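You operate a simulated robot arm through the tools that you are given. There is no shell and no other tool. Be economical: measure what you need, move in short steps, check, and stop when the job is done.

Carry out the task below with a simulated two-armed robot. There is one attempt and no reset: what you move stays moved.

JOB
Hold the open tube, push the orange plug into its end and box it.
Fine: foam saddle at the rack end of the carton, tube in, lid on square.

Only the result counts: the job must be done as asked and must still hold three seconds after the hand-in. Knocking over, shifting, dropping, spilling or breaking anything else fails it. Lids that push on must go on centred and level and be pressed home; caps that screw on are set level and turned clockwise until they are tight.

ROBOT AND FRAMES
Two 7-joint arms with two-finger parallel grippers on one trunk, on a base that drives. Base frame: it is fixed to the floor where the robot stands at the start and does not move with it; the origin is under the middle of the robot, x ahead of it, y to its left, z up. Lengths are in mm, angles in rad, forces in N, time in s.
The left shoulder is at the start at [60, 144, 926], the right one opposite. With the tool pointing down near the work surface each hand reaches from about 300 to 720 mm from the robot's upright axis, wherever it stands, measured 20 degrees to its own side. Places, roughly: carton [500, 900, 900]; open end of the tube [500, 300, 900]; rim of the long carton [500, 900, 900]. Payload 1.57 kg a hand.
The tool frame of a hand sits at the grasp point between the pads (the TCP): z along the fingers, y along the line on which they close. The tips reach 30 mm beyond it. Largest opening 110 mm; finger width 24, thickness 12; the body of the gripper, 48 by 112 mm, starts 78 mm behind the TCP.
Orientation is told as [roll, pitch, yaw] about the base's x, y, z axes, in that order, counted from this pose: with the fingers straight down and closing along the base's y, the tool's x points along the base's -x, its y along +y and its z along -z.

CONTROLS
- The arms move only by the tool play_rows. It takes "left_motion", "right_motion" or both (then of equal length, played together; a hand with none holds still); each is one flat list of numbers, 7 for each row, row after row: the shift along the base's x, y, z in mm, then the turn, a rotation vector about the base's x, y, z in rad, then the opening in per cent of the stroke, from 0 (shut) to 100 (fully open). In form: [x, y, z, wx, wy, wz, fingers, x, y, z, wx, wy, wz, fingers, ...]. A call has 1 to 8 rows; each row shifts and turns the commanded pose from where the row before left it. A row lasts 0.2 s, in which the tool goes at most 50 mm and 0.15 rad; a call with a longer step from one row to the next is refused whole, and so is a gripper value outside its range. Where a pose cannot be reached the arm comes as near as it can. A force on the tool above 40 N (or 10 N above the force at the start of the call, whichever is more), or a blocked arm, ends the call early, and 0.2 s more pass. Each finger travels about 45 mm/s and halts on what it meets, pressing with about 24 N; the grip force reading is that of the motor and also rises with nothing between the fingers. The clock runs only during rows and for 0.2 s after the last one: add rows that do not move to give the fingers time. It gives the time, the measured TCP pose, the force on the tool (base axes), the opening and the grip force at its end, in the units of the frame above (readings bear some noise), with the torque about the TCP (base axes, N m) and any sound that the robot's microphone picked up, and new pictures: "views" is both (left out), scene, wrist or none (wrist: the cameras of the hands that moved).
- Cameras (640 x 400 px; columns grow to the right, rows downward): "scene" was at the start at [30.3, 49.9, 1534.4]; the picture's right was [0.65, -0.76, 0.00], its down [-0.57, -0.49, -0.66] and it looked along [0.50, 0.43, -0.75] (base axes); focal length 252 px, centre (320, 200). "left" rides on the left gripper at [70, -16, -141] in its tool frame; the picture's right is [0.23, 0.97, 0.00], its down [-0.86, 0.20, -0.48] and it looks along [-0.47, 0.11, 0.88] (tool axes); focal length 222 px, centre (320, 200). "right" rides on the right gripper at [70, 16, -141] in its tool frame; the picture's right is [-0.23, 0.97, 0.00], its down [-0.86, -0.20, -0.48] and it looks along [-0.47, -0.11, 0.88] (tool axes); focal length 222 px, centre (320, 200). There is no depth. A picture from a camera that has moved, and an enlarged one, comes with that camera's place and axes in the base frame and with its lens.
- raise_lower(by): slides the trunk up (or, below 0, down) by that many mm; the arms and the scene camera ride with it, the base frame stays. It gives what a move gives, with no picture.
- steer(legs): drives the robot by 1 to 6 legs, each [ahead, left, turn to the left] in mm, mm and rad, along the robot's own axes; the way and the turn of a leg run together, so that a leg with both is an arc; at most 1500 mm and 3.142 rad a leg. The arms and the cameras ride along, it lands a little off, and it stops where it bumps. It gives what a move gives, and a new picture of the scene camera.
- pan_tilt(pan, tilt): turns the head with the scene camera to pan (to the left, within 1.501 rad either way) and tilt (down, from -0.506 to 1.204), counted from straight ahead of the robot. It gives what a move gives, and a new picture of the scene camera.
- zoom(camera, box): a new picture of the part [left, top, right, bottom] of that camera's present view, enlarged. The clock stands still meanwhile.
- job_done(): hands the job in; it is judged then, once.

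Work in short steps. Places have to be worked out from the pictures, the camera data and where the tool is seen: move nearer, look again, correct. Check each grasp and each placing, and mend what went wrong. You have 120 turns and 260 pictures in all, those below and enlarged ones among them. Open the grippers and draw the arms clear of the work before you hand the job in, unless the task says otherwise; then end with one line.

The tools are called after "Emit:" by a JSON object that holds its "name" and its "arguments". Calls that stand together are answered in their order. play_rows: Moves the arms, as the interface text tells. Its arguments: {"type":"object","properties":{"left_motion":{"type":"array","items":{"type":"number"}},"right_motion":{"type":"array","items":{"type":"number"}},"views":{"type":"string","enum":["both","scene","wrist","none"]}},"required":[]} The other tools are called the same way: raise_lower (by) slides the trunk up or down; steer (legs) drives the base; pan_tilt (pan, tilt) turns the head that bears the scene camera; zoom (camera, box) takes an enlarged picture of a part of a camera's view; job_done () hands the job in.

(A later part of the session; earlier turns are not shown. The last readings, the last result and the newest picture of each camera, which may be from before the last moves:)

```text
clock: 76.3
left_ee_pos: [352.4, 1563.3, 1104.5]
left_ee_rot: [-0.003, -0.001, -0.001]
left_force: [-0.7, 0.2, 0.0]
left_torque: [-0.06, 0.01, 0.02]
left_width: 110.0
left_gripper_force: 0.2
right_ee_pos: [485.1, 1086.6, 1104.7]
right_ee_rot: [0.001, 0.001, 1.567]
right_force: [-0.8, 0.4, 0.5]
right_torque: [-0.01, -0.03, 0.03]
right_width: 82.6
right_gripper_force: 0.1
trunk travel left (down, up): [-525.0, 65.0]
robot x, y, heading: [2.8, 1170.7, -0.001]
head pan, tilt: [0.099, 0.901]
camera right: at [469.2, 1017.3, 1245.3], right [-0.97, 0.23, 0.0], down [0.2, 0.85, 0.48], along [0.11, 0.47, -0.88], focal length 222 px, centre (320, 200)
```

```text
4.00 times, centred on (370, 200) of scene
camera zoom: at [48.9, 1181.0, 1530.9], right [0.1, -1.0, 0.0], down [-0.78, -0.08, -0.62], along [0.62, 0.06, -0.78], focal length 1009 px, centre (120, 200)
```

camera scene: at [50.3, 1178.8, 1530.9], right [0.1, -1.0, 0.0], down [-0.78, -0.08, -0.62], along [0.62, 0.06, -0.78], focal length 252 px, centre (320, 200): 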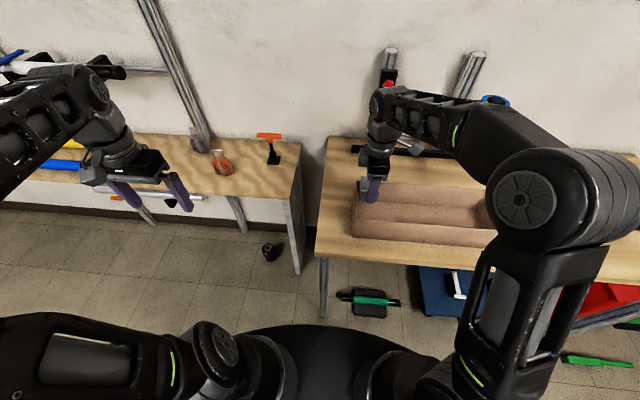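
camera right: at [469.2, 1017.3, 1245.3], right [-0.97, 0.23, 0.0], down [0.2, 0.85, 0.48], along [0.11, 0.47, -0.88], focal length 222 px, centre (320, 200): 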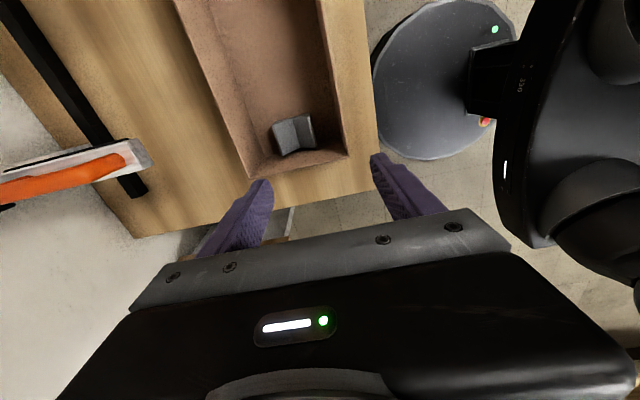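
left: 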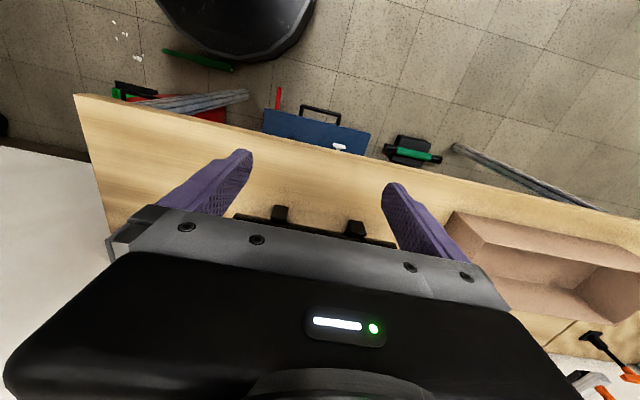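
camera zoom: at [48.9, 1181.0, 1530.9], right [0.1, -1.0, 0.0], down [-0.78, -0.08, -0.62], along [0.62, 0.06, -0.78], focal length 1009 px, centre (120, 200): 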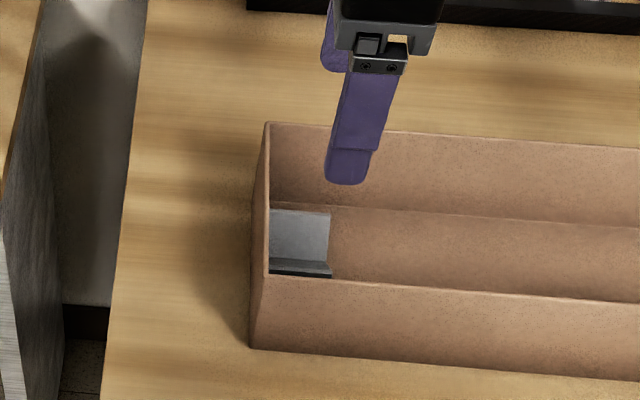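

The saddle is seated at the rack end. Now I drive back to the tube (robot y≈300).

Emit:
{"name": "steer", "arguments": {"legs": [[0, -870, 0]]}}

Emit:
{"name": "play_rows", "arguments": {"right_motion": [-20, -30, 0, 0, 0, -0.14, 75, -20, -30, 0, 0, 0, -0.14, 75, 0, -30, 0, 0, 0, -0.14, 75, 0, -30, 0, 0, 0, -0.14, 75, 0, -20, 0, 0, 0, -0.14, 75, 0, -20, 0, 0, 0, -0.14, 75, 0, 0, 0, 0, 0, -0.14, 75, 0, 0, 0, 0, 0, -0.14, 75], "left_motion": [20, -20, 0, 0, 0, -0.14, 80, 20, -20, 0, 0, 0, -0.14, 80, 20, -20, 0, 0, 0, -0.14, 80, 20, -20, 0, 0, 0, -0.14, 80, 20, -20, 0, 0, 0, -0.14, 80, 20, -20, 0, 0, 0, -0.14, 80, 20, -20, 0, 0, 0, -0.14, 80, 20, -20, 0, 0, 0, -0.14, 80], "views": "none"}}

```text
clock: 81.0
left_ee_pos: [352.2, 681.2, 1104.9]
left_ee_rot: [0.001, -0.001, -0.001]
left_force: [0.2, -0.3, 0.6]
left_torque: [-0.02, -0.02, -0.01]
left_width: 110.0
left_gripper_force: 0.0
right_ee_pos: [486.2, 203.9, 1103.2]
right_ee_rot: [-0.001, 0.0, 1.561]
right_force: [0.3, -0.2, -0.4]
right_torque: [0.01, 0.0, 0.03]
right_width: 82.7
right_gripper_force: 0.1
trunk travel left (down, up): [-525.0, 65.0]
robot x, y, heading: [2.2, 294.6, -0.003]
head pan, tilt: [0.099, 0.901]
camera scene: at [48.7, 297.3, 1530.9], right [0.1, -1.0, 0.0], down [-0.78, -0.08, -0.62], along [0.62, 0.06, -0.78], focal length 252 px, centre (320, 200)
```

scene: 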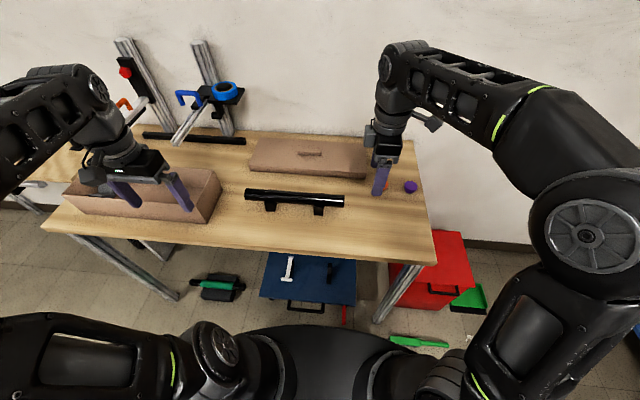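

```text
clock: 82.8
left_ee_pos: [511.0, 519.6, 1103.5]
left_ee_rot: [0.001, 0.003, -1.122]
left_force: [0.4, 0.7, -0.2]
left_torque: [0.04, 0.04, -0.02]
left_width: 87.9
left_gripper_force: 0.0
right_ee_pos: [445.7, 41.4, 1103.0]
right_ee_rot: [0.002, -0.001, 0.442]
right_force: [0.8, -0.2, 0.0]
right_torque: [0.05, 0.02, -0.02]
right_width: 82.7
right_gripper_force: 0.0
trunk travel left (down, up): [-525.0, 65.0]
robot x, y, heading: [2.4, 288.9, 0.0]
head pan, tilt: [0.099, 0.901]
```

I finish the left hand's yaw above the tube's middle, and test the right hand's roll to a horizontal pose (fingers toward +y).

Emit:
{"name": "play_rows", "arguments": {"left_motion": [12, -30, -20, 0, 0, -0.149, 80, 12, -30, -20, 0, 0, -0.149, 80, 12, -29, -20, 0, 0, -0.149, 80, 0, 0, 0, 0, 0, 0, 80, 0, 0, 0, 0, 0, 0, 80, 0, 0, 0, 0, 0, 0, 80, 0, 0, 0, 0, 0, 0, 80, 0, 0, 0, 0, 0, 0, 80], "right_motion": [10, 0, 0, 0, 0, -0.148, 75, 10, 0, 0, 0, 0, -0.148, 75, 10, 0, 0, 0, 0, -0.146, 75, 10, 0, 0, 0.15, 0, 0, 75, 0, 0, 0, 0.15, 0, 0, 75, 0, 0, 0, 0.15, 0, 0, 75, 0, 0, 0, 0.15, 0, 0, 75, 0, 0, 0, 0.15, 0, 0, 75], "views": "none"}}

Emit:
{"name": "play_rows", "arguments": {"right_motion": [0, 0, 0, 0.15, 0, 0, 75, 0, 0, 0, 0.15, 0, 0, 75, 0, 0, 0, 0.15, 0, 0, 75, 0, 0, 0, 0.15, 0, 0, 75, 0, 0, 0, 0.15, 0, 0, 75, 0, 0, 0, 0.07, 0, 0, 75], "views": "both"}}

Emit:
{"name": "zoom", "arguments": {"camera": "left", "box": [0, 0, 640, 400]}}

```text
clock: 84.6
left_ee_pos: [547.8, 431.8, 1042.4]
left_ee_rot: [-0.002, -0.003, -1.569]
left_force: [0.3, -0.2, 0.5]
left_torque: [-0.04, 0.04, 0.02]
left_width: 87.9
left_gripper_force: 0.1
right_ee_pos: [503.0, 85.7, 1080.9]
right_ee_rot: [0.649, -0.003, -0.003]
right_force: [1.1, -0.4, 0.3]
right_torque: [0.03, 0.05, 0.06]
right_width: 82.9
right_gripper_force: 0.0
right hand out of reach, approached as far as the arm can: row 6, 7, 8
trunk travel left (down, up): [-525.0, 65.0]
robot x, y, heading: [4.4, 288.1, -0.0]
head pan, tilt: [0.099, 0.901]
```

```text
clock: 86.0
left_ee_pos: [547.0, 432.6, 1043.8]
left_ee_rot: [0.001, 0.001, -1.567]
left_force: [-0.7, -0.4, 0.1]
left_torque: [0.01, 0.0, 0.02]
left_width: 87.9
left_gripper_force: 0.1
right_ee_pos: [501.6, 85.7, 1083.0]
right_ee_rot: [1.472, -0.003, -0.006]
right_force: [-0.4, -0.6, -0.7]
right_torque: [-0.02, -0.02, -0.03]
right_width: 82.4
right_gripper_force: 0.0
trunk travel left (down, up): [-525.0, 65.0]
robot x, y, heading: [4.9, 290.3, 0.0]
head pan, tilt: [0.099, 0.901]
camera scene: at [48.8, 297.6, 1530.9], right [0.1, -1.0, 0.0], down [-0.78, -0.08, -0.62], along [0.62, 0.06, -0.78], focal length 252 px, centre (320, 200)
camera right: at [430.8, -53.2, 1112.5], right [0.22, 0.1, 0.97], down [0.85, -0.5, -0.15], along [0.47, 0.86, -0.19], focal length 222 px, centre (320, 200)
```

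scene: 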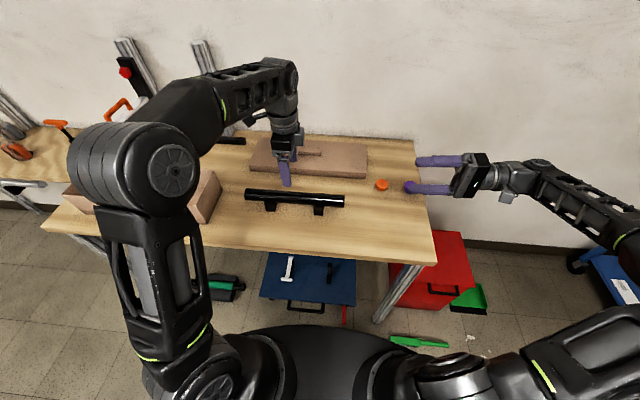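
right: 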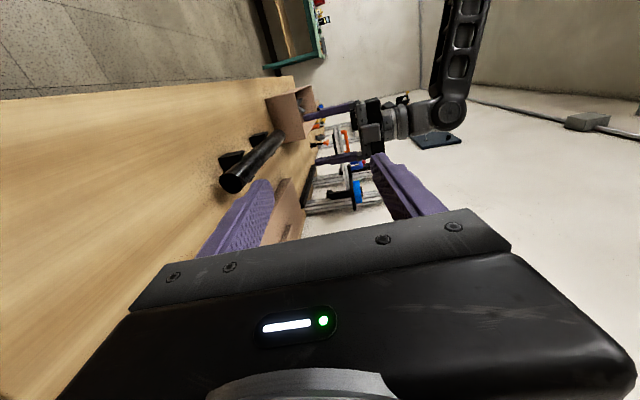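

```text
1.00 times, centred on (320, 200) of left (not enlarged: the box is as wide or as high as the picture)
camera zoom: at [530.5, 501.4, 1184.5], right [0.97, 0.23, 0.0], down [0.2, -0.85, 0.48], along [0.11, -0.47, -0.88], focal length 222 px, centre (320, 200)
```

zoom: 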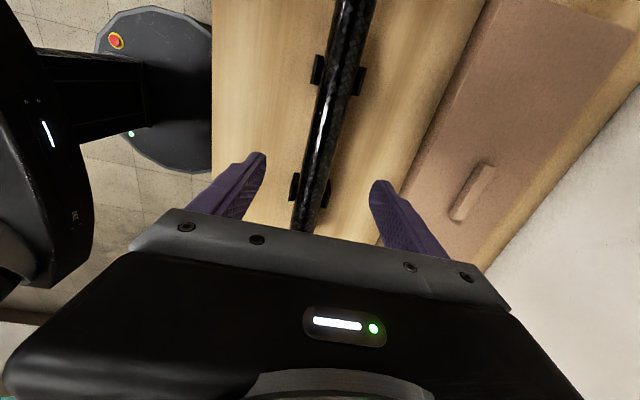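

Horizontal right-hand pose works. Tube axis is at x≈548, cradles near y≈361 and 515; the left hand sits between them. I lower the left hand onto the tube and close.

Emit:
{"name": "play_rows", "arguments": {"left_motion": [0, 0, -45, 0, 0, 0, 70, 0, 0, -45, 0, 0, 0, 70, 0, 0, -47, 0, 0, 0, 70, 0, 0, 0, 0, 0, 0, 70], "views": "wrist"}}

Emit:
{"name": "zoom", "arguments": {"camera": "scene", "box": [230, 150, 390, 250]}}

```text
clock: 87.0
left_ee_pos: [546.0, 434.6, 907.8]
left_ee_rot: [0.003, 0.001, -1.568]
left_force: [0.6, 0.4, 0.5]
left_torque: [0.0, 0.01, 0.02]
left_width: 76.9
left_gripper_force: 0.0
right_ee_pos: [502.0, 85.4, 1081.0]
right_ee_rot: [1.469, -0.004, -0.006]
right_force: [-0.2, 0.7, -0.4]
right_torque: [0.01, -0.02, 0.03]
right_width: 82.5
right_gripper_force: 0.1
trunk travel left (down, up): [-525.0, 65.0]
robot x, y, heading: [4.1, 292.4, 0.002]
head pan, tilt: [0.099, 0.901]
camera left: at [529.9, 503.0, 1048.6], right [0.97, 0.23, 0.0], down [0.2, -0.85, 0.48], along [0.11, -0.47, -0.88], focal length 222 px, centre (320, 200)
```

left: 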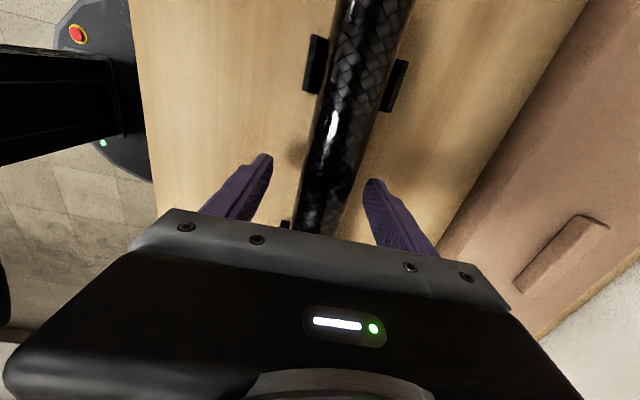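

```text
4.00 times, centred on (310, 200) of scene
camera zoom: at [48.5, 297.6, 1530.9], right [0.1, -1.0, 0.0], down [-0.78, -0.08, -0.62], along [0.62, 0.06, -0.78], focal length 1009 px, centre (360, 200)
```

zoom: 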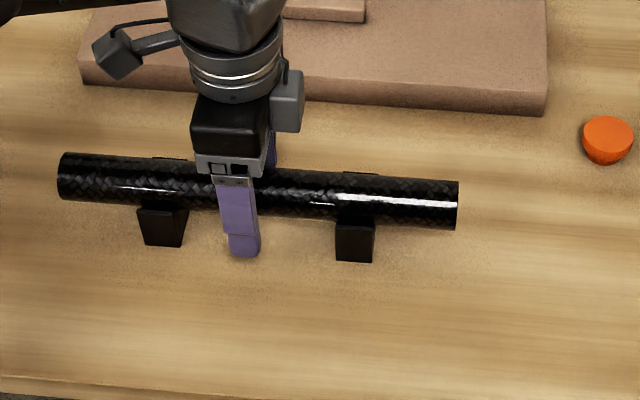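

Tube is ≈35 mm across, about 4 mm to +x of the hand's centre; I shift and close.

Emit:
{"name": "play_rows", "arguments": {"left_motion": [4, 0, -3, 0, 0, 0, 70, 0, 0, 0, 0, 0, 0, 20, 0, 0, 0, 0, 0, 0, 20, 0, 0, 0, 0, 0, 0, 20, 0, 0, 0, 0, 0, 0, 20], "views": "wrist"}}

```text
clock: 88.2
left_ee_pos: [551.5, 434.8, 906.5]
left_ee_rot: [0.0, 0.001, -1.569]
left_force: [-6.1, 0.4, 1.0]
left_torque: [-0.08, 0.13, -0.18]
left_width: 39.6
left_gripper_force: 24.1
right_ee_pos: [500.5, 85.9, 1082.2]
right_ee_rot: [1.468, -0.003, -0.007]
right_force: [-0.3, 0.3, -0.1]
right_torque: [-0.01, 0.03, -0.01]
right_width: 82.9
right_gripper_force: 0.0
trunk travel left (down, up): [-525.0, 65.0]
robot x, y, heading: [1.4, 289.4, 0.001]
head pan, tilt: [0.099, 0.901]
camera left: at [534.1, 502.6, 1045.9], right [0.97, 0.23, 0.0], down [0.2, -0.85, 0.48], along [0.11, -0.47, -0.88], focal length 222 px, centre (320, 200)
```

left: 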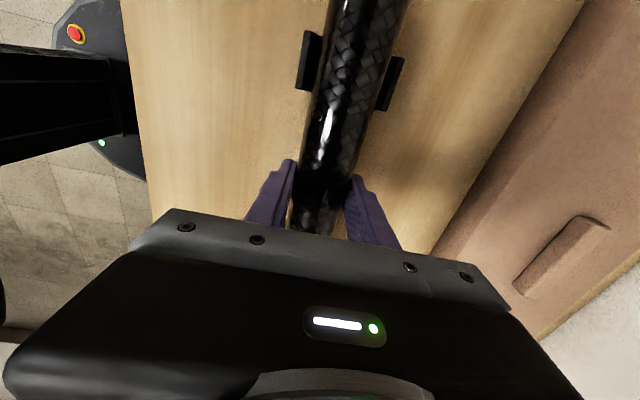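

Tube gripped (39.6 mm). I roll the right hand back to vertical and bring it above the orange plug.

Emit:
{"name": "play_rows", "arguments": {"right_motion": [0, 0, 0, -0.147, 0, 0, 70, 0, 0, 0, -0.147, 0, 0, 70, 0, 0, 0, -0.147, 0, 0, 70, 0, 0, 0, -0.147, 0, 0, 70, 0, 0, 0, -0.147, 0, 0, 70, 0, 0, 0, -0.147, 0, 0, 70, 0, 0, 0, -0.147, 0, 0, 70, 0, 0, 0, -0.147, 0, 0, 70], "views": "none"}}

Emit:
{"name": "play_rows", "arguments": {"right_motion": [20, 0, 0, -0.147, 0, 0, 70, 20, 0, 0, -0.147, 0, 0, 70, 30, 20, -20, 0, 0, 0, 70, 30, 20, -20, 0, 0, 0, 70, 30, 20, -20, 0, 0, 0, 70, 0, 0, 0, 0, 0, 0, 70], "views": "wrist"}}

```text
clock: 90.0
left_ee_pos: [550.6, 434.2, 905.3]
left_ee_rot: [0.001, -0.001, -1.567]
left_force: [-4.1, -0.4, 4.6]
left_torque: [-0.57, 0.09, -0.29]
left_width: 39.9
left_gripper_force: 23.9
right_ee_pos: [500.3, 86.2, 1083.7]
right_ee_rot: [0.291, -0.007, 0.0]
right_force: [-0.2, 0.2, -0.4]
right_torque: [-0.04, -0.01, 0.03]
right_width: 77.0
right_gripper_force: 0.0
trunk travel left (down, up): [-525.0, 65.0]
robot x, y, heading: [3.2, 291.6, -0.001]
head pan, tilt: [0.099, 0.901]
```

```text
clock: 91.4
left_ee_pos: [551.3, 433.6, 905.9]
left_ee_rot: [-0.001, 0.0, -1.569]
left_force: [-6.4, -0.3, 4.7]
left_torque: [-0.06, 0.14, -0.3]
left_width: 40.1
left_gripper_force: 23.5
right_ee_pos: [631.5, 145.4, 1024.1]
right_ee_rot: [0.0, -0.009, 0.002]
right_force: [0.7, 0.4, 0.6]
right_torque: [-0.02, 0.02, 0.0]
right_width: 77.0
right_gripper_force: 0.1
trunk travel left (down, up): [-525.0, 65.0]
robot x, y, heading: [-0.3, 288.9, -0.001]
head pan, tilt: [0.099, 0.901]
camera right: at [559.6, 161.8, 1164.0], right [0.22, 0.97, 0.0], down [0.85, -0.2, 0.49], along [0.47, -0.11, -0.87], focal length 222 px, centre (320, 200)
```

right: 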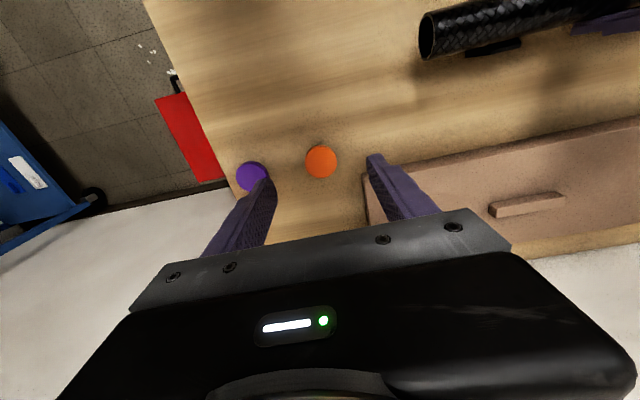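

Plug at about (656,140.5). I centre and descend to z≈935 for a closer look.

Emit:
{"name": "play_rows", "arguments": {"right_motion": [12, -2, -30, 0, 0.009, 0, 70, 13, -3, -30, 0, 0, 0, 70, 0, 0, -29, 0, 0, 0, 70, 0, 0, 0, 0, 0, 0, 70], "views": "wrist"}}

Emit:
{"name": "zoom", "arguments": {"camera": "right", "box": [240, 110, 400, 210]}}

Emit:
{"name": "zoom", "arguments": {"camera": "scene", "box": [350, 155, 430, 215]}}

```text
clock: 92.4
left_ee_pos: [550.3, 434.3, 905.9]
left_ee_rot: [0.0, -0.001, -1.568]
left_force: [-5.1, 0.3, 5.2]
left_torque: [-0.05, 0.12, -0.19]
left_width: 39.7
left_gripper_force: 24.0
right_ee_pos: [655.3, 140.6, 937.6]
right_ee_rot: [0.0, 0.004, 0.005]
right_force: [-0.9, 0.1, -0.5]
right_torque: [0.05, 0.02, 0.0]
right_width: 77.1
right_gripper_force: 0.0
trunk travel left (down, up): [-525.0, 65.0]
robot x, y, heading: [2.9, 290.8, -0.001]
head pan, tilt: [0.099, 0.901]
camera right: at [586.1, 157.4, 1078.1], right [0.22, 0.97, 0.0], down [0.86, -0.2, 0.48], along [0.46, -0.11, -0.88], focal length 222 px, centre (320, 200)
```

right: 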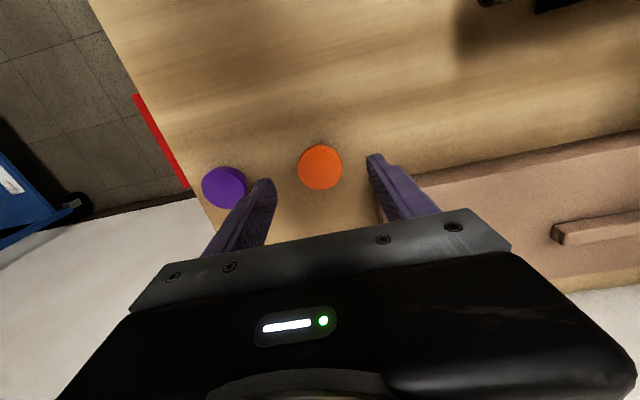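

```text
4.00 times, centred on (320, 160) of right
camera zoom: at [586.1, 157.4, 1078.1], right [0.22, 0.97, 0.0], down [0.86, -0.2, 0.48], along [0.46, -0.11, -0.88], focal length 888 px, centre (320, 360)
```

zoom: 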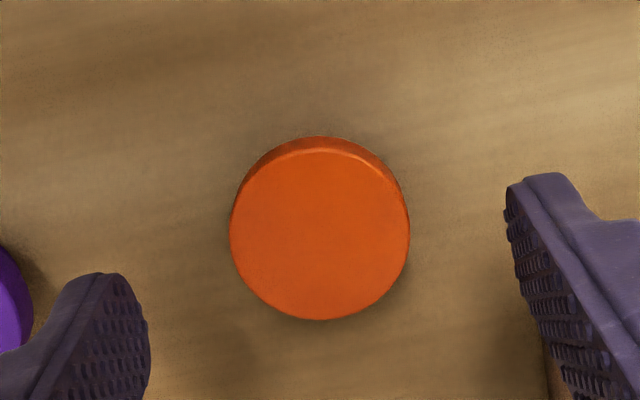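

```text
6.67 times, centred on (390, 185) of scene
camera zoom: at [47.8, 297.8, 1530.9], right [0.1, -1.0, 0.0], down [-0.78, -0.08, -0.62], along [0.62, 0.06, -0.78], focal length 1681 px, centre (-147, 300)
```

zoom: 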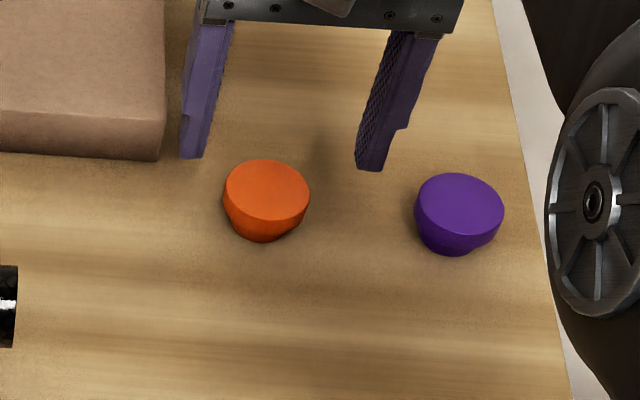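

The plug head is ≈43 mm wide, ≈14 mm thick (z≈860–874). I centre on (660,140) and grip just the head, TCP z≈888.

Emit:
{"name": "play_rows", "arguments": {"right_motion": [5, -0.5, -25, 0, 0, 0, 70, 0, 0, -25, 0, 0, 0, 70, 0, 0, 0, 0, 0, 0, 20, 0, 0, 0, 0, 0, 0, 20, 0, 0, 0, 0, 0, 0, 20, 0, 0, 0, 0, 0, 0, 20], "views": "wrist"}}

Emit:
{"name": "zoom", "arguments": {"camera": "scene", "box": [350, 155, 430, 215]}}

```text
clock: 93.8
left_ee_pos: [549.7, 435.4, 906.1]
left_ee_rot: [-0.001, -0.001, -1.571]
left_force: [-4.9, 1.8, 3.7]
left_torque: [-0.01, 0.11, -0.15]
left_width: 39.6
left_gripper_force: 24.1
right_ee_pos: [660.7, 141.2, 886.7]
right_ee_rot: [-0.001, 0.004, 0.001]
right_force: [0.1, 0.3, -0.3]
right_torque: [-0.02, 0.0, 0.04]
right_width: 42.3
right_gripper_force: 23.7
trunk travel left (down, up): [-525.0, 65.0]
robot x, y, heading: [-2.6, 292.4, -0.0]
head pan, tilt: [0.099, 0.901]
camera right: at [591.3, 156.9, 1027.5], right [0.22, 0.97, 0.0], down [0.86, -0.2, 0.48], along [0.46, -0.11, -0.88], focal length 222 px, centre (320, 200)
```

right: 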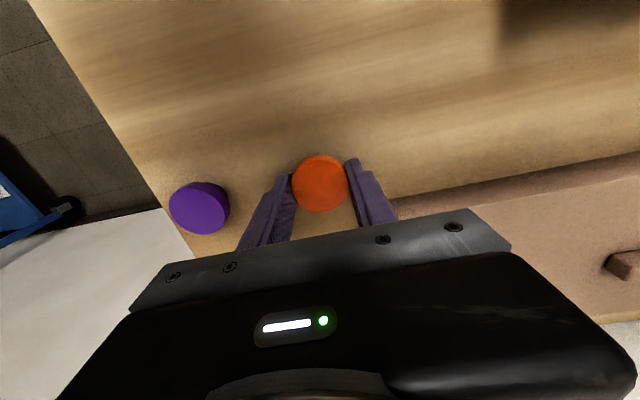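

```text
6.67 times, centred on (390, 185) of scene
camera zoom: at [47.8, 297.8, 1530.9], right [0.1, -1.0, 0.0], down [-0.78, -0.08, -0.62], along [0.62, 0.06, -0.78], focal length 1681 px, centre (-147, 300)
```

zoom: 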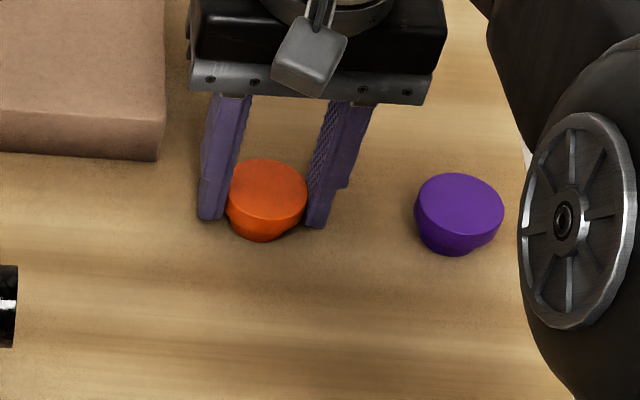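

Plug gripped. I lift the plug and the tube together, and bring the plug to the -y side of the tube's end.

Emit:
{"name": "play_rows", "arguments": {"right_motion": [0, 0, 30, 0, 0, 0, 20, 0, 0, 45, 0, 0, 0, 20, 0, 0, 45, 0, 0, 0, 20, -20, -20, 30, 0, 0, 0, 20, -30, -30, 20, 0, 0, 0, 20, -30, -30, 0, 0, 0, 0, 20, -30, -10, 0, 0, 0, 0, 20, 0, 0, 0, 0, 0, 0, 20], "left_motion": [0, 0, 20, 0, 0, 0, 20, 0, 0, 30, 0, 0, 0, 20, 0, 0, 30, 0, 0, 0, 20, 0, 0, 30, 0, 0, 0, 20, 0, 0, 20, 0, 0, 0, 20, 0, 0, 0, 0, 0, 0, 20, 0, 0, 0, 0, 0, 0, 20, 0, 0, 0, 0, 0, 0, 20], "views": "both"}}

```text
clock: 95.6
left_ee_pos: [552.5, 432.0, 1034.9]
left_ee_rot: [0.0, 0.001, -1.566]
left_force: [-0.2, 0.5, -2.2]
left_torque: [0.02, -0.03, 0.01]
left_width: 39.7
left_gripper_force: 23.9
right_ee_pos: [551.8, 50.9, 1019.5]
right_ee_rot: [0.0, 0.005, 0.004]
right_force: [0.2, -0.8, -1.1]
right_torque: [-0.02, 0.03, 0.0]
right_width: 42.4
right_gripper_force: 23.9
right hand out of reach, approached as far as the arm can: row 3
trunk travel left (down, up): [-525.0, 65.0]
robot x, y, heading: [3.1, 291.9, -0.003]
head pan, tilt: [0.099, 0.901]
camera scene: at [49.6, 297.9, 1530.8], right [0.1, -1.0, 0.0], down [-0.78, -0.08, -0.62], along [0.62, 0.06, -0.78], focal length 252 px, centre (320, 200)
camera right: at [482.9, 67.3, 1160.3], right [0.22, 0.97, 0.0], down [0.86, -0.2, 0.47], along [0.46, -0.11, -0.88], focal length 222 px, centre (320, 200)
camera left: at [536.3, 500.8, 1175.3], right [0.97, 0.23, 0.0], down [0.2, -0.85, 0.48], along [0.11, -0.47, -0.88], focal length 222 px, centre (320, 200)
```

scene: 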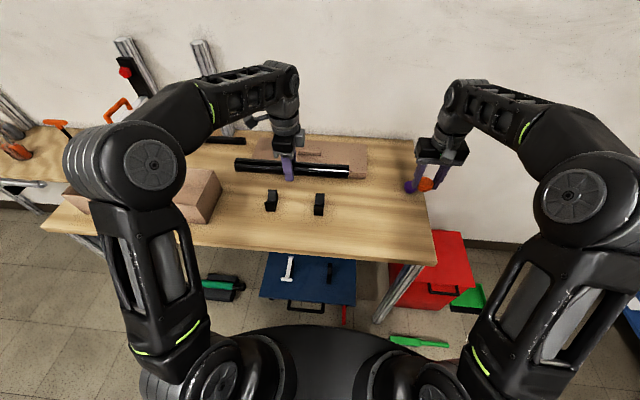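
right: 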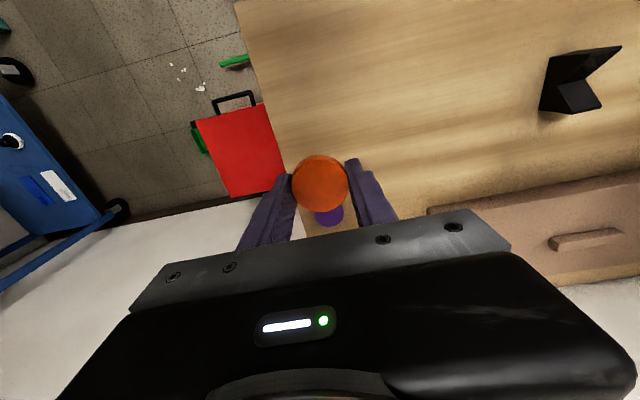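
left: 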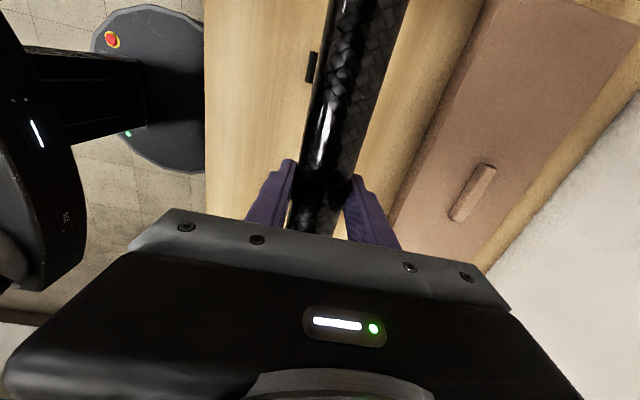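

Tube is lifted level. I roll the right hand +90° in two calls.

Emit:
{"name": "play_rows", "arguments": {"right_motion": [0, 0, 10, 0.143, 0, 0, 20, 0, 0, 10, 0.143, 0, 0, 20, 0, 0, 0, 0.143, 0, 0, 20, 0, 0, 0, 0.143, 0, 0, 20, 0, 0, 0, 0.143, 0, 0, 20, 0, 0, 0, 0.143, 0, 0, 20, 0, 0, 0, 0.143, 0, 0, 20, 0, 0, 0, 0, 0, 0, 20], "views": "none"}}

Emit:
{"name": "play_rows", "arguments": {"right_motion": [0, 0, 0, 0.143, 0, 0, 20, 0, 0, 0, 0.143, 0, 0, 20, 0, 0, 0, 0.143, 0, 0, 20, 0, 0, 0, 0.141, 0, 0, 20, 0, 0, 0, 0, 0, 0, 20], "views": "both"}}

```text
clock: 97.4
left_ee_pos: [551.9, 430.7, 1034.4]
left_ee_rot: [0.001, 0.001, -1.568]
left_force: [0.0, -0.6, -1.7]
left_torque: [-0.01, 0.04, 0.02]
left_width: 39.7
left_gripper_force: 23.7
right_ee_pos: [550.2, 49.8, 1038.4]
right_ee_rot: [0.857, -0.003, 0.0]
right_force: [0.3, -0.2, 0.3]
right_torque: [0.0, -0.01, -0.02]
right_width: 42.1
right_gripper_force: 24.0
right hand out of reach, approached as far as the arm can: row 7
trunk travel left (down, up): [-525.0, 65.0]
robot x, y, heading: [2.3, 292.4, -0.001]
head pan, tilt: [0.099, 0.901]
```

```text
clock: 98.6
left_ee_pos: [551.7, 430.9, 1034.1]
left_ee_rot: [0.001, 0.0, -1.567]
left_force: [-0.8, 0.0, -1.5]
left_torque: [-0.01, -0.01, 0.01]
left_width: 39.6
left_gripper_force: 24.2
right_ee_pos: [551.3, 47.9, 1052.9]
right_ee_rot: [0.997, -0.02, -0.027]
right_force: [0.0, 0.3, -0.7]
right_torque: [-0.03, 0.02, 0.01]
right_width: 41.9
right_gripper_force: 23.9
right hand out of reach, approached as far as the arm can: row 1, 2, 4
trunk travel left (down, up): [-525.0, 65.0]
robot x, y, heading: [4.1, 293.4, -0.002]
head pan, tilt: [0.099, 0.901]
camera scene: at [49.0, 297.9, 1530.9], right [0.1, -1.0, 0.0], down [-0.78, -0.08, -0.62], along [0.62, 0.06, -0.78], focal length 252 px, centre (320, 200)
camera right: at [477.3, -59.9, 1141.2], right [0.22, 0.52, 0.82], down [0.84, -0.53, 0.11], along [0.5, 0.66, -0.56], focal length 222 px, centre (320, 200)
```

scene: 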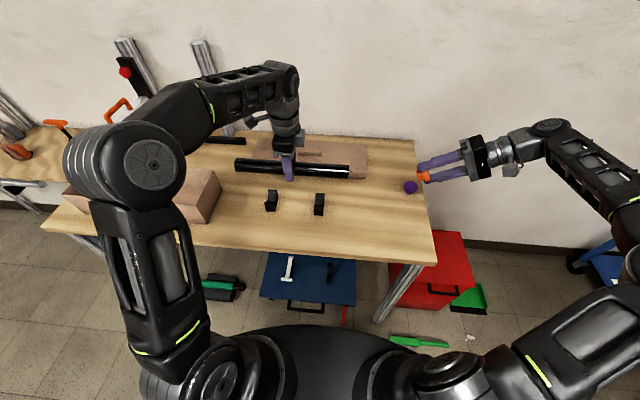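
right: 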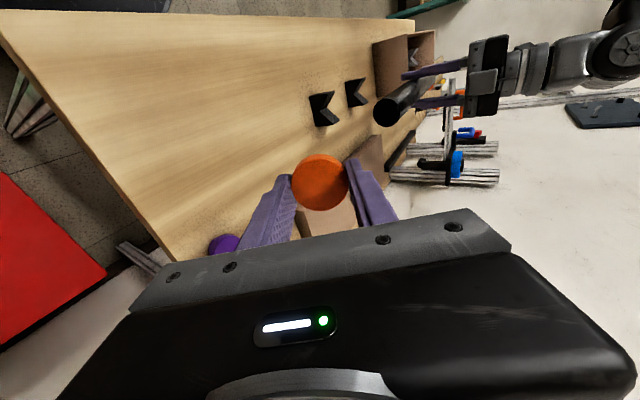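

The wrist is near its limit at this outlying spot; I move it toward the robot and +y, still short of the tube end.

Emit:
{"name": "play_rows", "arguments": {"right_motion": [-10, 30, 0, 0, 0, 0, 20, -10, 30, 0, 0, 0, 0, 20, 0, 20, 0, 0, 0, 0, 20, 0, 0, 0, 0, 0, 0, 20], "views": "both"}}

```text
clock: 99.6
left_ee_pos: [552.6, 431.4, 1035.5]
left_ee_rot: [0.001, -0.002, -1.567]
left_force: [0.7, -0.1, -1.8]
left_torque: [-0.02, 0.02, 0.0]
left_width: 39.9
left_gripper_force: 24.0
right_ee_pos: [532.0, 127.9, 1053.8]
right_ee_rot: [0.997, -0.021, -0.028]
right_force: [-0.4, 0.2, -0.2]
right_torque: [-0.03, -0.01, -0.02]
right_width: 42.2
right_gripper_force: 23.5
trunk travel left (down, up): [-525.0, 65.0]
robot x, y, heading: [1.6, 288.8, -0.003]
head pan, tilt: [0.099, 0.901]
camera scene: at [48.9, 297.5, 1530.9], right [0.1, -1.0, 0.0], down [-0.78, -0.08, -0.62], along [0.62, 0.06, -0.78], focal length 252 px, centre (320, 200)
camera right: at [458.8, 19.6, 1142.2], right [0.22, 0.52, 0.82], down [0.84, -0.53, 0.11], along [0.5, 0.66, -0.56], focal length 222 px, centre (320, 200)
```

scene: 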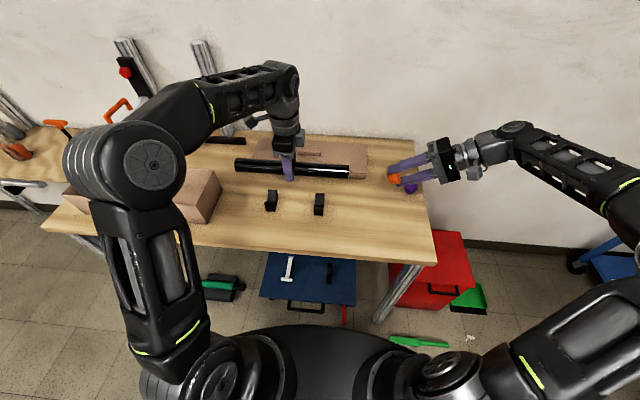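
right: 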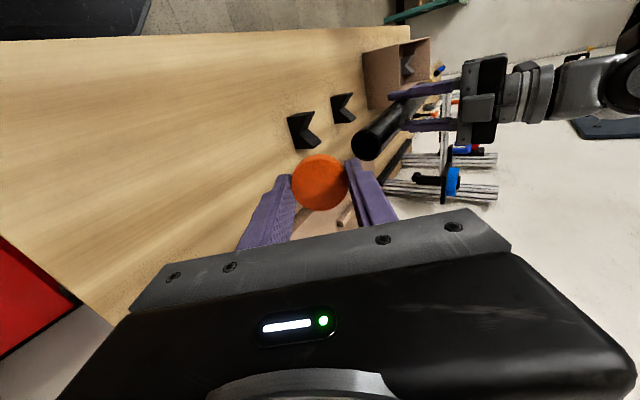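

Now the remaining roll with the small corrections.

Emit:
{"name": "play_rows", "arguments": {"right_motion": [0, 0, -5, 0.144, 0.005, 0.007, 20, 0, 0, -5, 0.144, 0.005, 0.007, 20, 0, 0, -5, 0.144, 0.005, 0.007, 20, 0, 0, -3, 0.142, 0.005, 0.007, 20, 0, 0, 0, 0, 0, 0, 20], "views": "both"}}

```text
clock: 100.8
left_ee_pos: [552.7, 431.8, 1034.9]
left_ee_rot: [0.0, 0.001, -1.567]
left_force: [-1.0, -0.1, -0.5]
left_torque: [0.0, 0.02, -0.02]
left_width: 39.8
left_gripper_force: 24.1
right_ee_pos: [533.1, 126.9, 1035.4]
right_ee_rot: [1.572, 0.007, -0.004]
right_force: [0.2, 0.2, -1.3]
right_torque: [0.03, 0.02, -0.02]
right_width: 42.0
right_gripper_force: 24.5
trunk travel left (down, up): [-525.0, 65.0]
robot x, y, heading: [1.2, 291.8, -0.005]
head pan, tilt: [0.099, 0.901]
camera scene: at [48.8, 297.9, 1530.9], right [0.1, -1.0, 0.0], down [-0.78, -0.08, -0.62], along [0.62, 0.06, -0.78], focal length 252 px, centre (320, 200)
camera right: at [463.0, -14.0, 1051.4], right [0.23, 0.0, 0.97], down [0.85, -0.48, -0.21], along [0.47, 0.88, -0.11], focal length 222 px, centre (320, 200)
```

scene: 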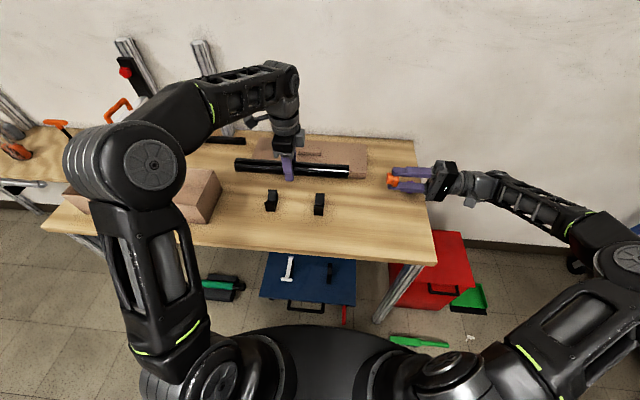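
right: 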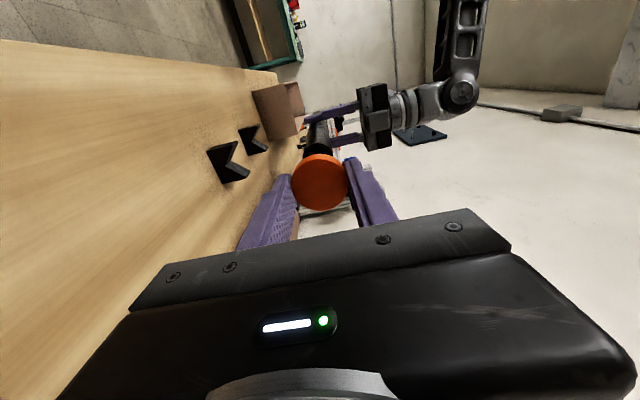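

Horizontal and level. I enlarge both views to measure the plug–tube alignment.

Emit:
{"name": "zoom", "arguments": {"camera": "scene", "box": [220, 140, 460, 215]}}

Emit:
{"name": "zoom", "arguments": {"camera": "right", "box": [260, 90, 388, 215]}}

```text
2.67 times, centred on (340, 178) of scene
camera zoom: at [48.8, 297.9, 1530.9], right [0.1, -1.0, 0.0], down [-0.78, -0.08, -0.62], along [0.62, 0.06, -0.78], focal length 672 px, centre (267, 260)
```

zoom: 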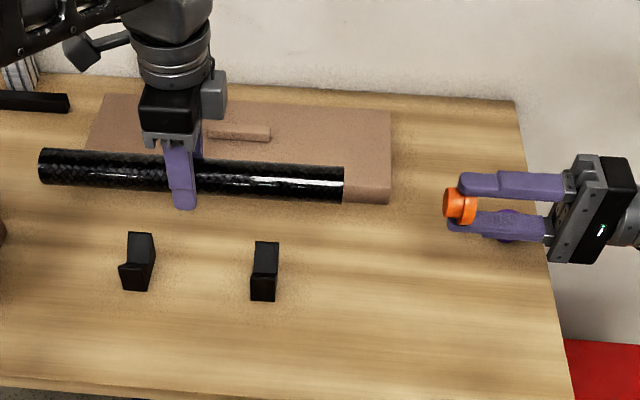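

```text
3.20 times, centred on (324, 152) of right
camera zoom: at [463.0, -14.0, 1051.4], right [0.23, 0.0, 0.97], down [0.85, -0.48, -0.21], along [0.47, 0.88, -0.11], focal length 711 px, centre (307, 352)
```

zoom: 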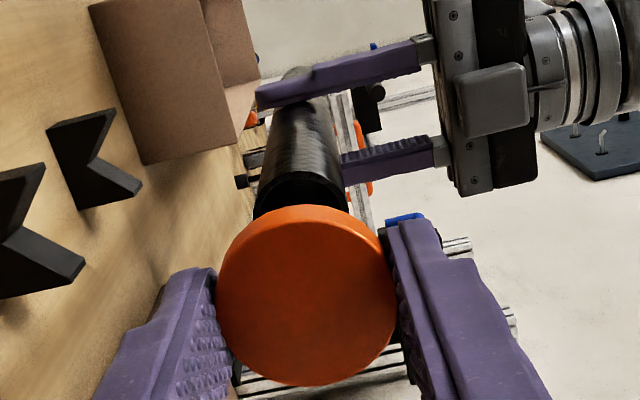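

Tube axis ≈ (552, z 1028), mouth at y≈266; plug axis ≈ (530.6, 1035), tip y≈165. I align and move nearer.

Emit:
{"name": "play_rows", "arguments": {"right_motion": [11, 20, -4, 0, -0.004, 0.002, 20, 10, 20, -3, 0, -0.003, 0.002, 20, 0, 20, 0, 0, 0, 0, 20, 0, 0, 0, 0, 0, 0, 20], "views": "none"}}

Emit:
{"name": "zoom", "arguments": {"camera": "scene", "box": [300, 140, 460, 215]}}

Emit:
{"name": "zoom", "arguments": {"camera": "right", "box": [260, 90, 388, 215]}}

```text
clock: 101.8
left_ee_pos: [551.7, 431.3, 1034.9]
left_ee_rot: [-0.001, -0.001, -1.567]
left_force: [-0.1, 0.6, -1.6]
left_torque: [0.01, 0.0, -0.01]
left_width: 39.7
left_gripper_force: 24.1
right_ee_pos: [551.4, 186.9, 1026.4]
right_ee_rot: [1.569, 0.002, 0.0]
right_force: [0.2, 0.3, 0.7]
right_torque: [-0.02, 0.02, 0.02]
right_width: 42.1
right_gripper_force: 24.0
trunk travel left (down, up): [-525.0, 65.0]
robot x, y, heading: [-0.6, 289.9, 0.0]
head pan, tilt: [0.099, 0.901]
```

```text
4.00 times, centred on (380, 178) of scene
camera zoom: at [49.0, 297.6, 1530.9], right [0.1, -1.0, 0.0], down [-0.78, -0.08, -0.62], along [0.62, 0.06, -0.78], focal length 1009 px, centre (80, 290)
```

zoom: 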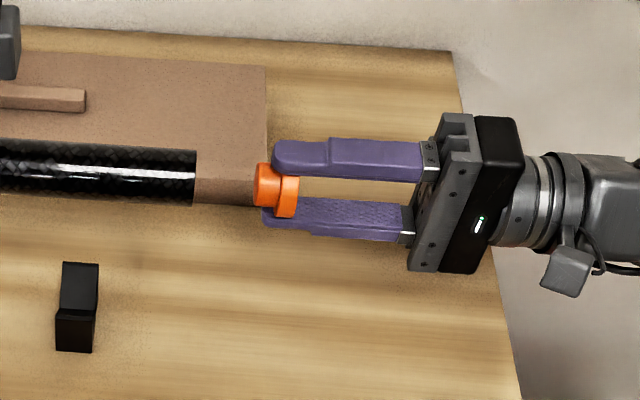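

```text
3.20 times, centred on (324, 152) of right
camera zoom: at [482.8, 46.1, 1043.8], right [0.23, 0.0, 0.97], down [0.86, -0.48, -0.2], along [0.47, 0.88, -0.11], focal length 711 px, centre (307, 352)
```

zoom: 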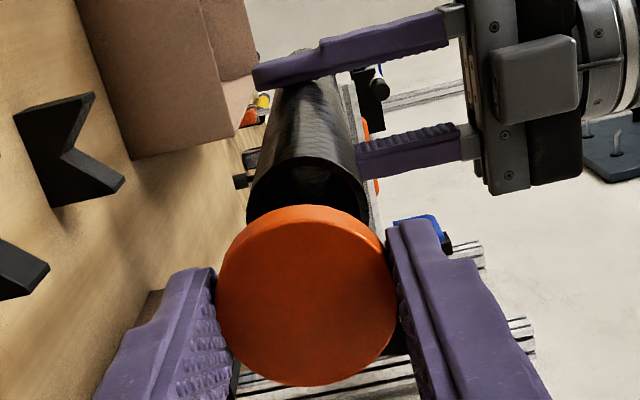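

Alignment is within ~2 mm; I correct +2 mm in x and advance to just short of the mouth.

Emit:
{"name": "play_rows", "arguments": {"right_motion": [2, 17, 0, 0, 0, 0, 20, 0, 15, 0, 0, 0, 0, 20, 0, 0, 0, 0, 0, 0, 20], "views": "none"}}

Emit:
{"name": "zoom", "arguments": {"camera": "scene", "box": [330, 155, 410, 205]}}

Emit:
{"name": "zoom", "arguments": {"camera": "right", "box": [260, 90, 388, 215]}}

```text
clock: 102.6
left_ee_pos: [552.7, 431.7, 1035.6]
left_ee_rot: [0.001, -0.001, -1.567]
left_force: [-0.3, -0.6, -0.6]
left_torque: [0.0, 0.01, 0.0]
left_width: 39.7
left_gripper_force: 23.7
right_ee_pos: [553.2, 219.2, 1025.6]
right_ee_rot: [1.569, 0.001, 0.0]
right_force: [-0.6, 0.3, -1.4]
right_torque: [-0.02, -0.01, -0.02]
right_width: 42.1
right_gripper_force: 24.4
trunk travel left (down, up): [-525.0, 65.0]
robot x, y, heading: [-0.1, 291.4, -0.003]
head pan, tilt: [0.099, 0.901]
```

```text
8.00 times, centred on (370, 180) of scene
camera zoom: at [49.0, 297.7, 1530.9], right [0.1, -1.0, 0.0], down [-0.78, -0.08, -0.62], along [0.62, 0.06, -0.78], focal length 2018 px, centre (-80, 360)
```

zoom: 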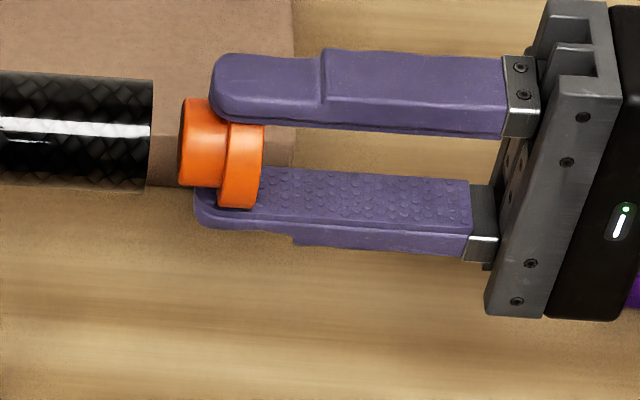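

```text
3.20 times, centred on (324, 152) of right
camera zoom: at [484.1, 77.9, 1042.6], right [0.23, 0.0, 0.97], down [0.86, -0.48, -0.2], along [0.47, 0.88, -0.11], focal length 711 px, centre (307, 352)
```

zoom: 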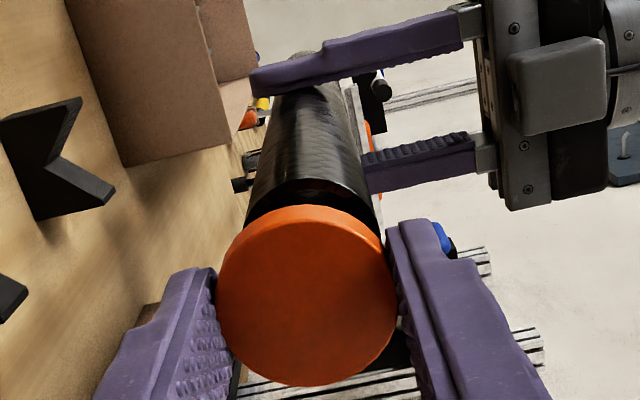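

Residual offset ≈ +1.5 mm x, +1.2 mm z; stub is 10 mm from the mouth. I correct and advance 14 mm slowly.

Emit:
{"name": "play_rows", "arguments": {"right_motion": [1.5, 0, 1.2, 0, 0, 0, 20, 0, 5, 0, 0, 0, 0, 20, 0, 4, 0, 0, 0, 0, 20, 0, 3, 0, 0, 0, 0, 20, 0, 2, 0, 0, 0, 0, 20], "views": "none"}}

Emit:
{"name": "zoom", "arguments": {"camera": "scene", "box": [330, 155, 410, 205]}}

Emit:
{"name": "zoom", "arguments": {"camera": "right", "box": [260, 90, 388, 215]}}

```text
clock: 103.8
left_ee_pos: [552.9, 432.7, 1035.6]
left_ee_rot: [0.0, 0.003, -1.566]
left_force: [-0.1, 6.6, -1.5]
left_torque: [-0.02, 0.01, 0.16]
left_width: 39.6
left_gripper_force: 24.0
right_ee_pos: [556.6, 232.6, 1027.5]
right_ee_rot: [1.57, 0.003, -0.001]
right_force: [0.3, -6.7, -0.5]
right_torque: [0.03, 0.01, -0.06]
right_width: 41.9
right_gripper_force: 23.8
trunk travel left (down, up): [-525.0, 65.0]
robot x, y, heading: [5.7, 289.3, -0.002]
head pan, tilt: [0.099, 0.901]
```

```text
8.00 times, centred on (370, 180) of scene
camera zoom: at [49.0, 297.8, 1530.9], right [0.1, -1.0, 0.0], down [-0.78, -0.08, -0.62], along [0.62, 0.06, -0.78], focal length 2018 px, centre (-80, 360)
```

zoom: 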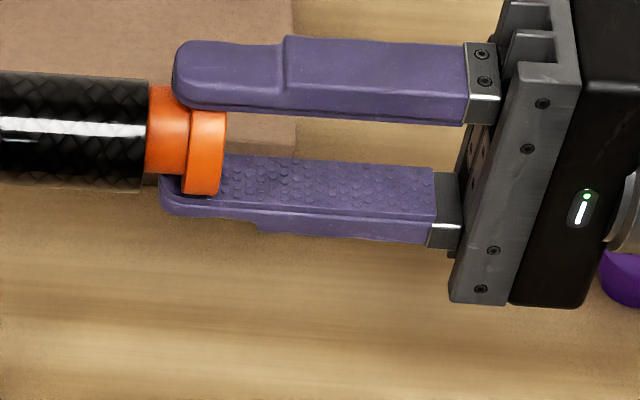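

```text
3.20 times, centred on (324, 152) of right
camera zoom: at [487.0, 91.0, 1044.6], right [0.23, 0.0, 0.97], down [0.85, -0.48, -0.2], along [0.47, 0.88, -0.11], focal length 711 px, centre (307, 352)
```

zoom: 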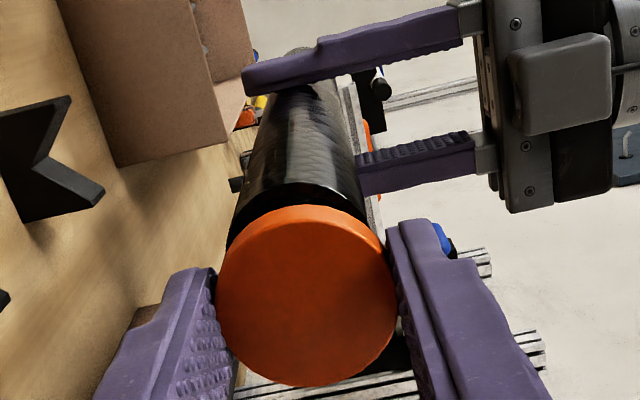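

It touches the rim, slightly high. I back off 2 mm, shift z −1.6 mm and try again.

Emit:
{"name": "play_rows", "arguments": {"right_motion": [0, -2.5, 0, 0, 0, 0, 20, -0.3, 0, -1.6, 0, 0, 0, 20, 0, 2.5, 0, 0, 0, 0, 20, 0, 2, 0, 0, 0, 0, 20, 0, 2, 0, 0, 0, 0, 20, 0, 0, 0, 0, 0, 0, 20], "views": "none"}}

Emit:
{"name": "zoom", "arguments": {"camera": "scene", "box": [330, 155, 410, 205]}}

Emit:
{"name": "zoom", "arguments": {"camera": "right", "box": [260, 90, 388, 215]}}

```text
clock: 105.2
left_ee_pos: [552.6, 433.4, 1035.8]
left_ee_rot: [-0.001, 0.001, -1.566]
left_force: [1.3, 20.7, -2.0]
left_torque: [0.28, 0.01, 0.37]
left_width: 39.6
left_gripper_force: 24.1
right_ee_pos: [556.4, 236.3, 1026.3]
right_ee_rot: [1.569, 0.001, 0.0]
right_force: [0.2, -22.0, 0.2]
right_torque: [0.08, 0.01, -0.3]
right_width: 42.7
right_gripper_force: 24.0
trunk travel left (down, up): [-525.0, 65.0]
robot x, y, heading: [3.0, 293.2, -0.004]
head pan, tilt: [0.099, 0.901]
```

```text
8.00 times, centred on (370, 180) of scene
camera zoom: at [49.0, 297.7, 1530.9], right [0.1, -1.0, 0.0], down [-0.78, -0.08, -0.62], along [0.62, 0.06, -0.78], focal length 2018 px, centre (-80, 360)
```

zoom: 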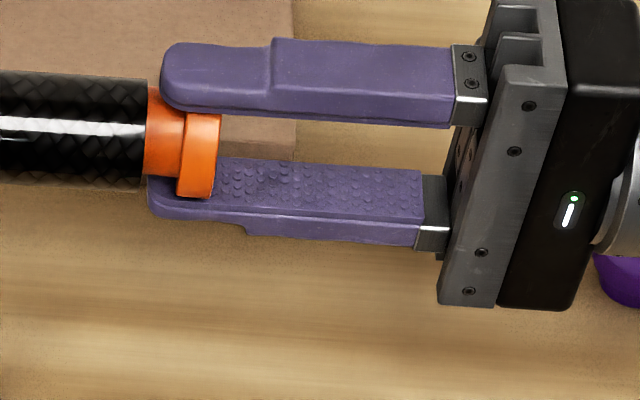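

```text
3.20 times, centred on (324, 152) of right
camera zoom: at [486.7, 95.0, 1043.4], right [0.23, 0.0, 0.97], down [0.85, -0.48, -0.2], along [0.47, 0.88, -0.11], focal length 711 px, centre (307, 352)
```

zoom: 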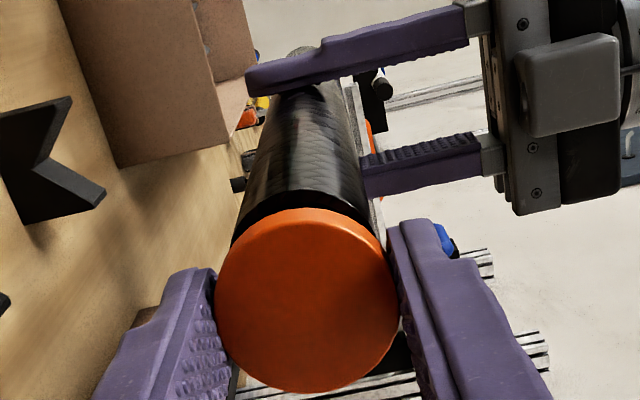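

Still about 1.2 mm high by both views. I back off, lower by 1.2 mm and retry.

Emit:
{"name": "play_rows", "arguments": {"right_motion": [0, -4, 0, 0, 0, 0, 20, 0, -2, 0, 0, 0, 0, 20, -0.3, 0, -1.2, 0, 0, 0, 20, 0, 4, 0, 0, 0, 0, 20, 0, 1.5, 0, 0, 0, 0, 20, 0, 1.5, 0, 0, 0, 0, 20, 0, 1.5, 0, 0, 0, 0, 20, 0, 0, 0, 0, 0, 0, 20], "views": "none"}}

Emit:
{"name": "zoom", "arguments": {"camera": "scene", "box": [330, 155, 410, 205]}}

Emit:
{"name": "zoom", "arguments": {"camera": "right", "box": [260, 90, 388, 215]}}

```text
clock: 107.0
left_ee_pos: [551.8, 430.8, 1035.9]
left_ee_rot: [0.0, -0.002, -1.568]
left_force: [3.0, -1.8, -1.6]
left_torque: [-0.08, -0.05, 0.55]
left_width: 39.8
left_gripper_force: 23.6
right_ee_pos: [556.8, 241.5, 1026.8]
right_ee_rot: [1.571, 0.001, 0.003]
right_force: [-4.3, 1.6, -0.8]
right_torque: [-0.03, 0.04, 0.13]
right_width: 42.1
right_gripper_force: 24.4
trunk travel left (down, up): [-525.0, 65.0]
robot x, y, heading: [7.2, 289.3, -0.004]
head pan, tilt: [0.099, 0.901]
```

```text
8.00 times, centred on (370, 180) of scene
camera zoom: at [49.0, 297.8, 1530.9], right [0.1, -1.0, 0.0], down [-0.78, -0.08, -0.62], along [0.62, 0.06, -0.78], focal length 2018 px, centre (-80, 360)
```

zoom: 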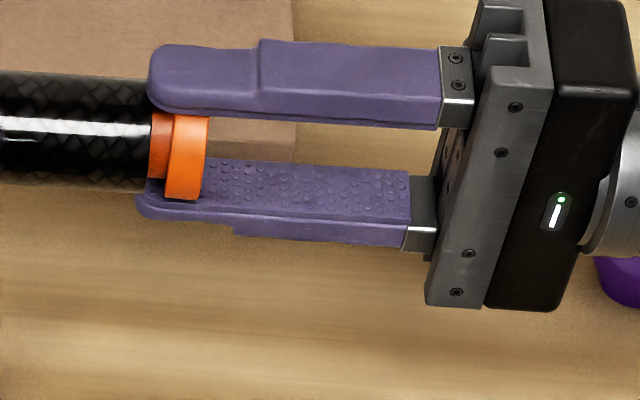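

```text
3.20 times, centred on (324, 152) of right
camera zoom: at [486.3, 99.1, 1042.8], right [0.23, 0.0, 0.97], down [0.86, -0.48, -0.2], along [0.46, 0.88, -0.11], focal length 711 px, centre (307, 352)
```

zoom: 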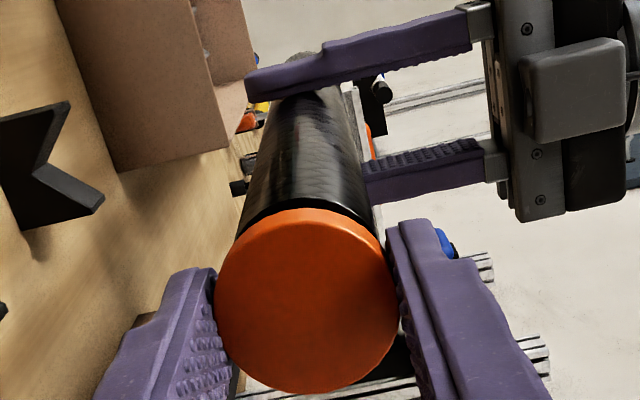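

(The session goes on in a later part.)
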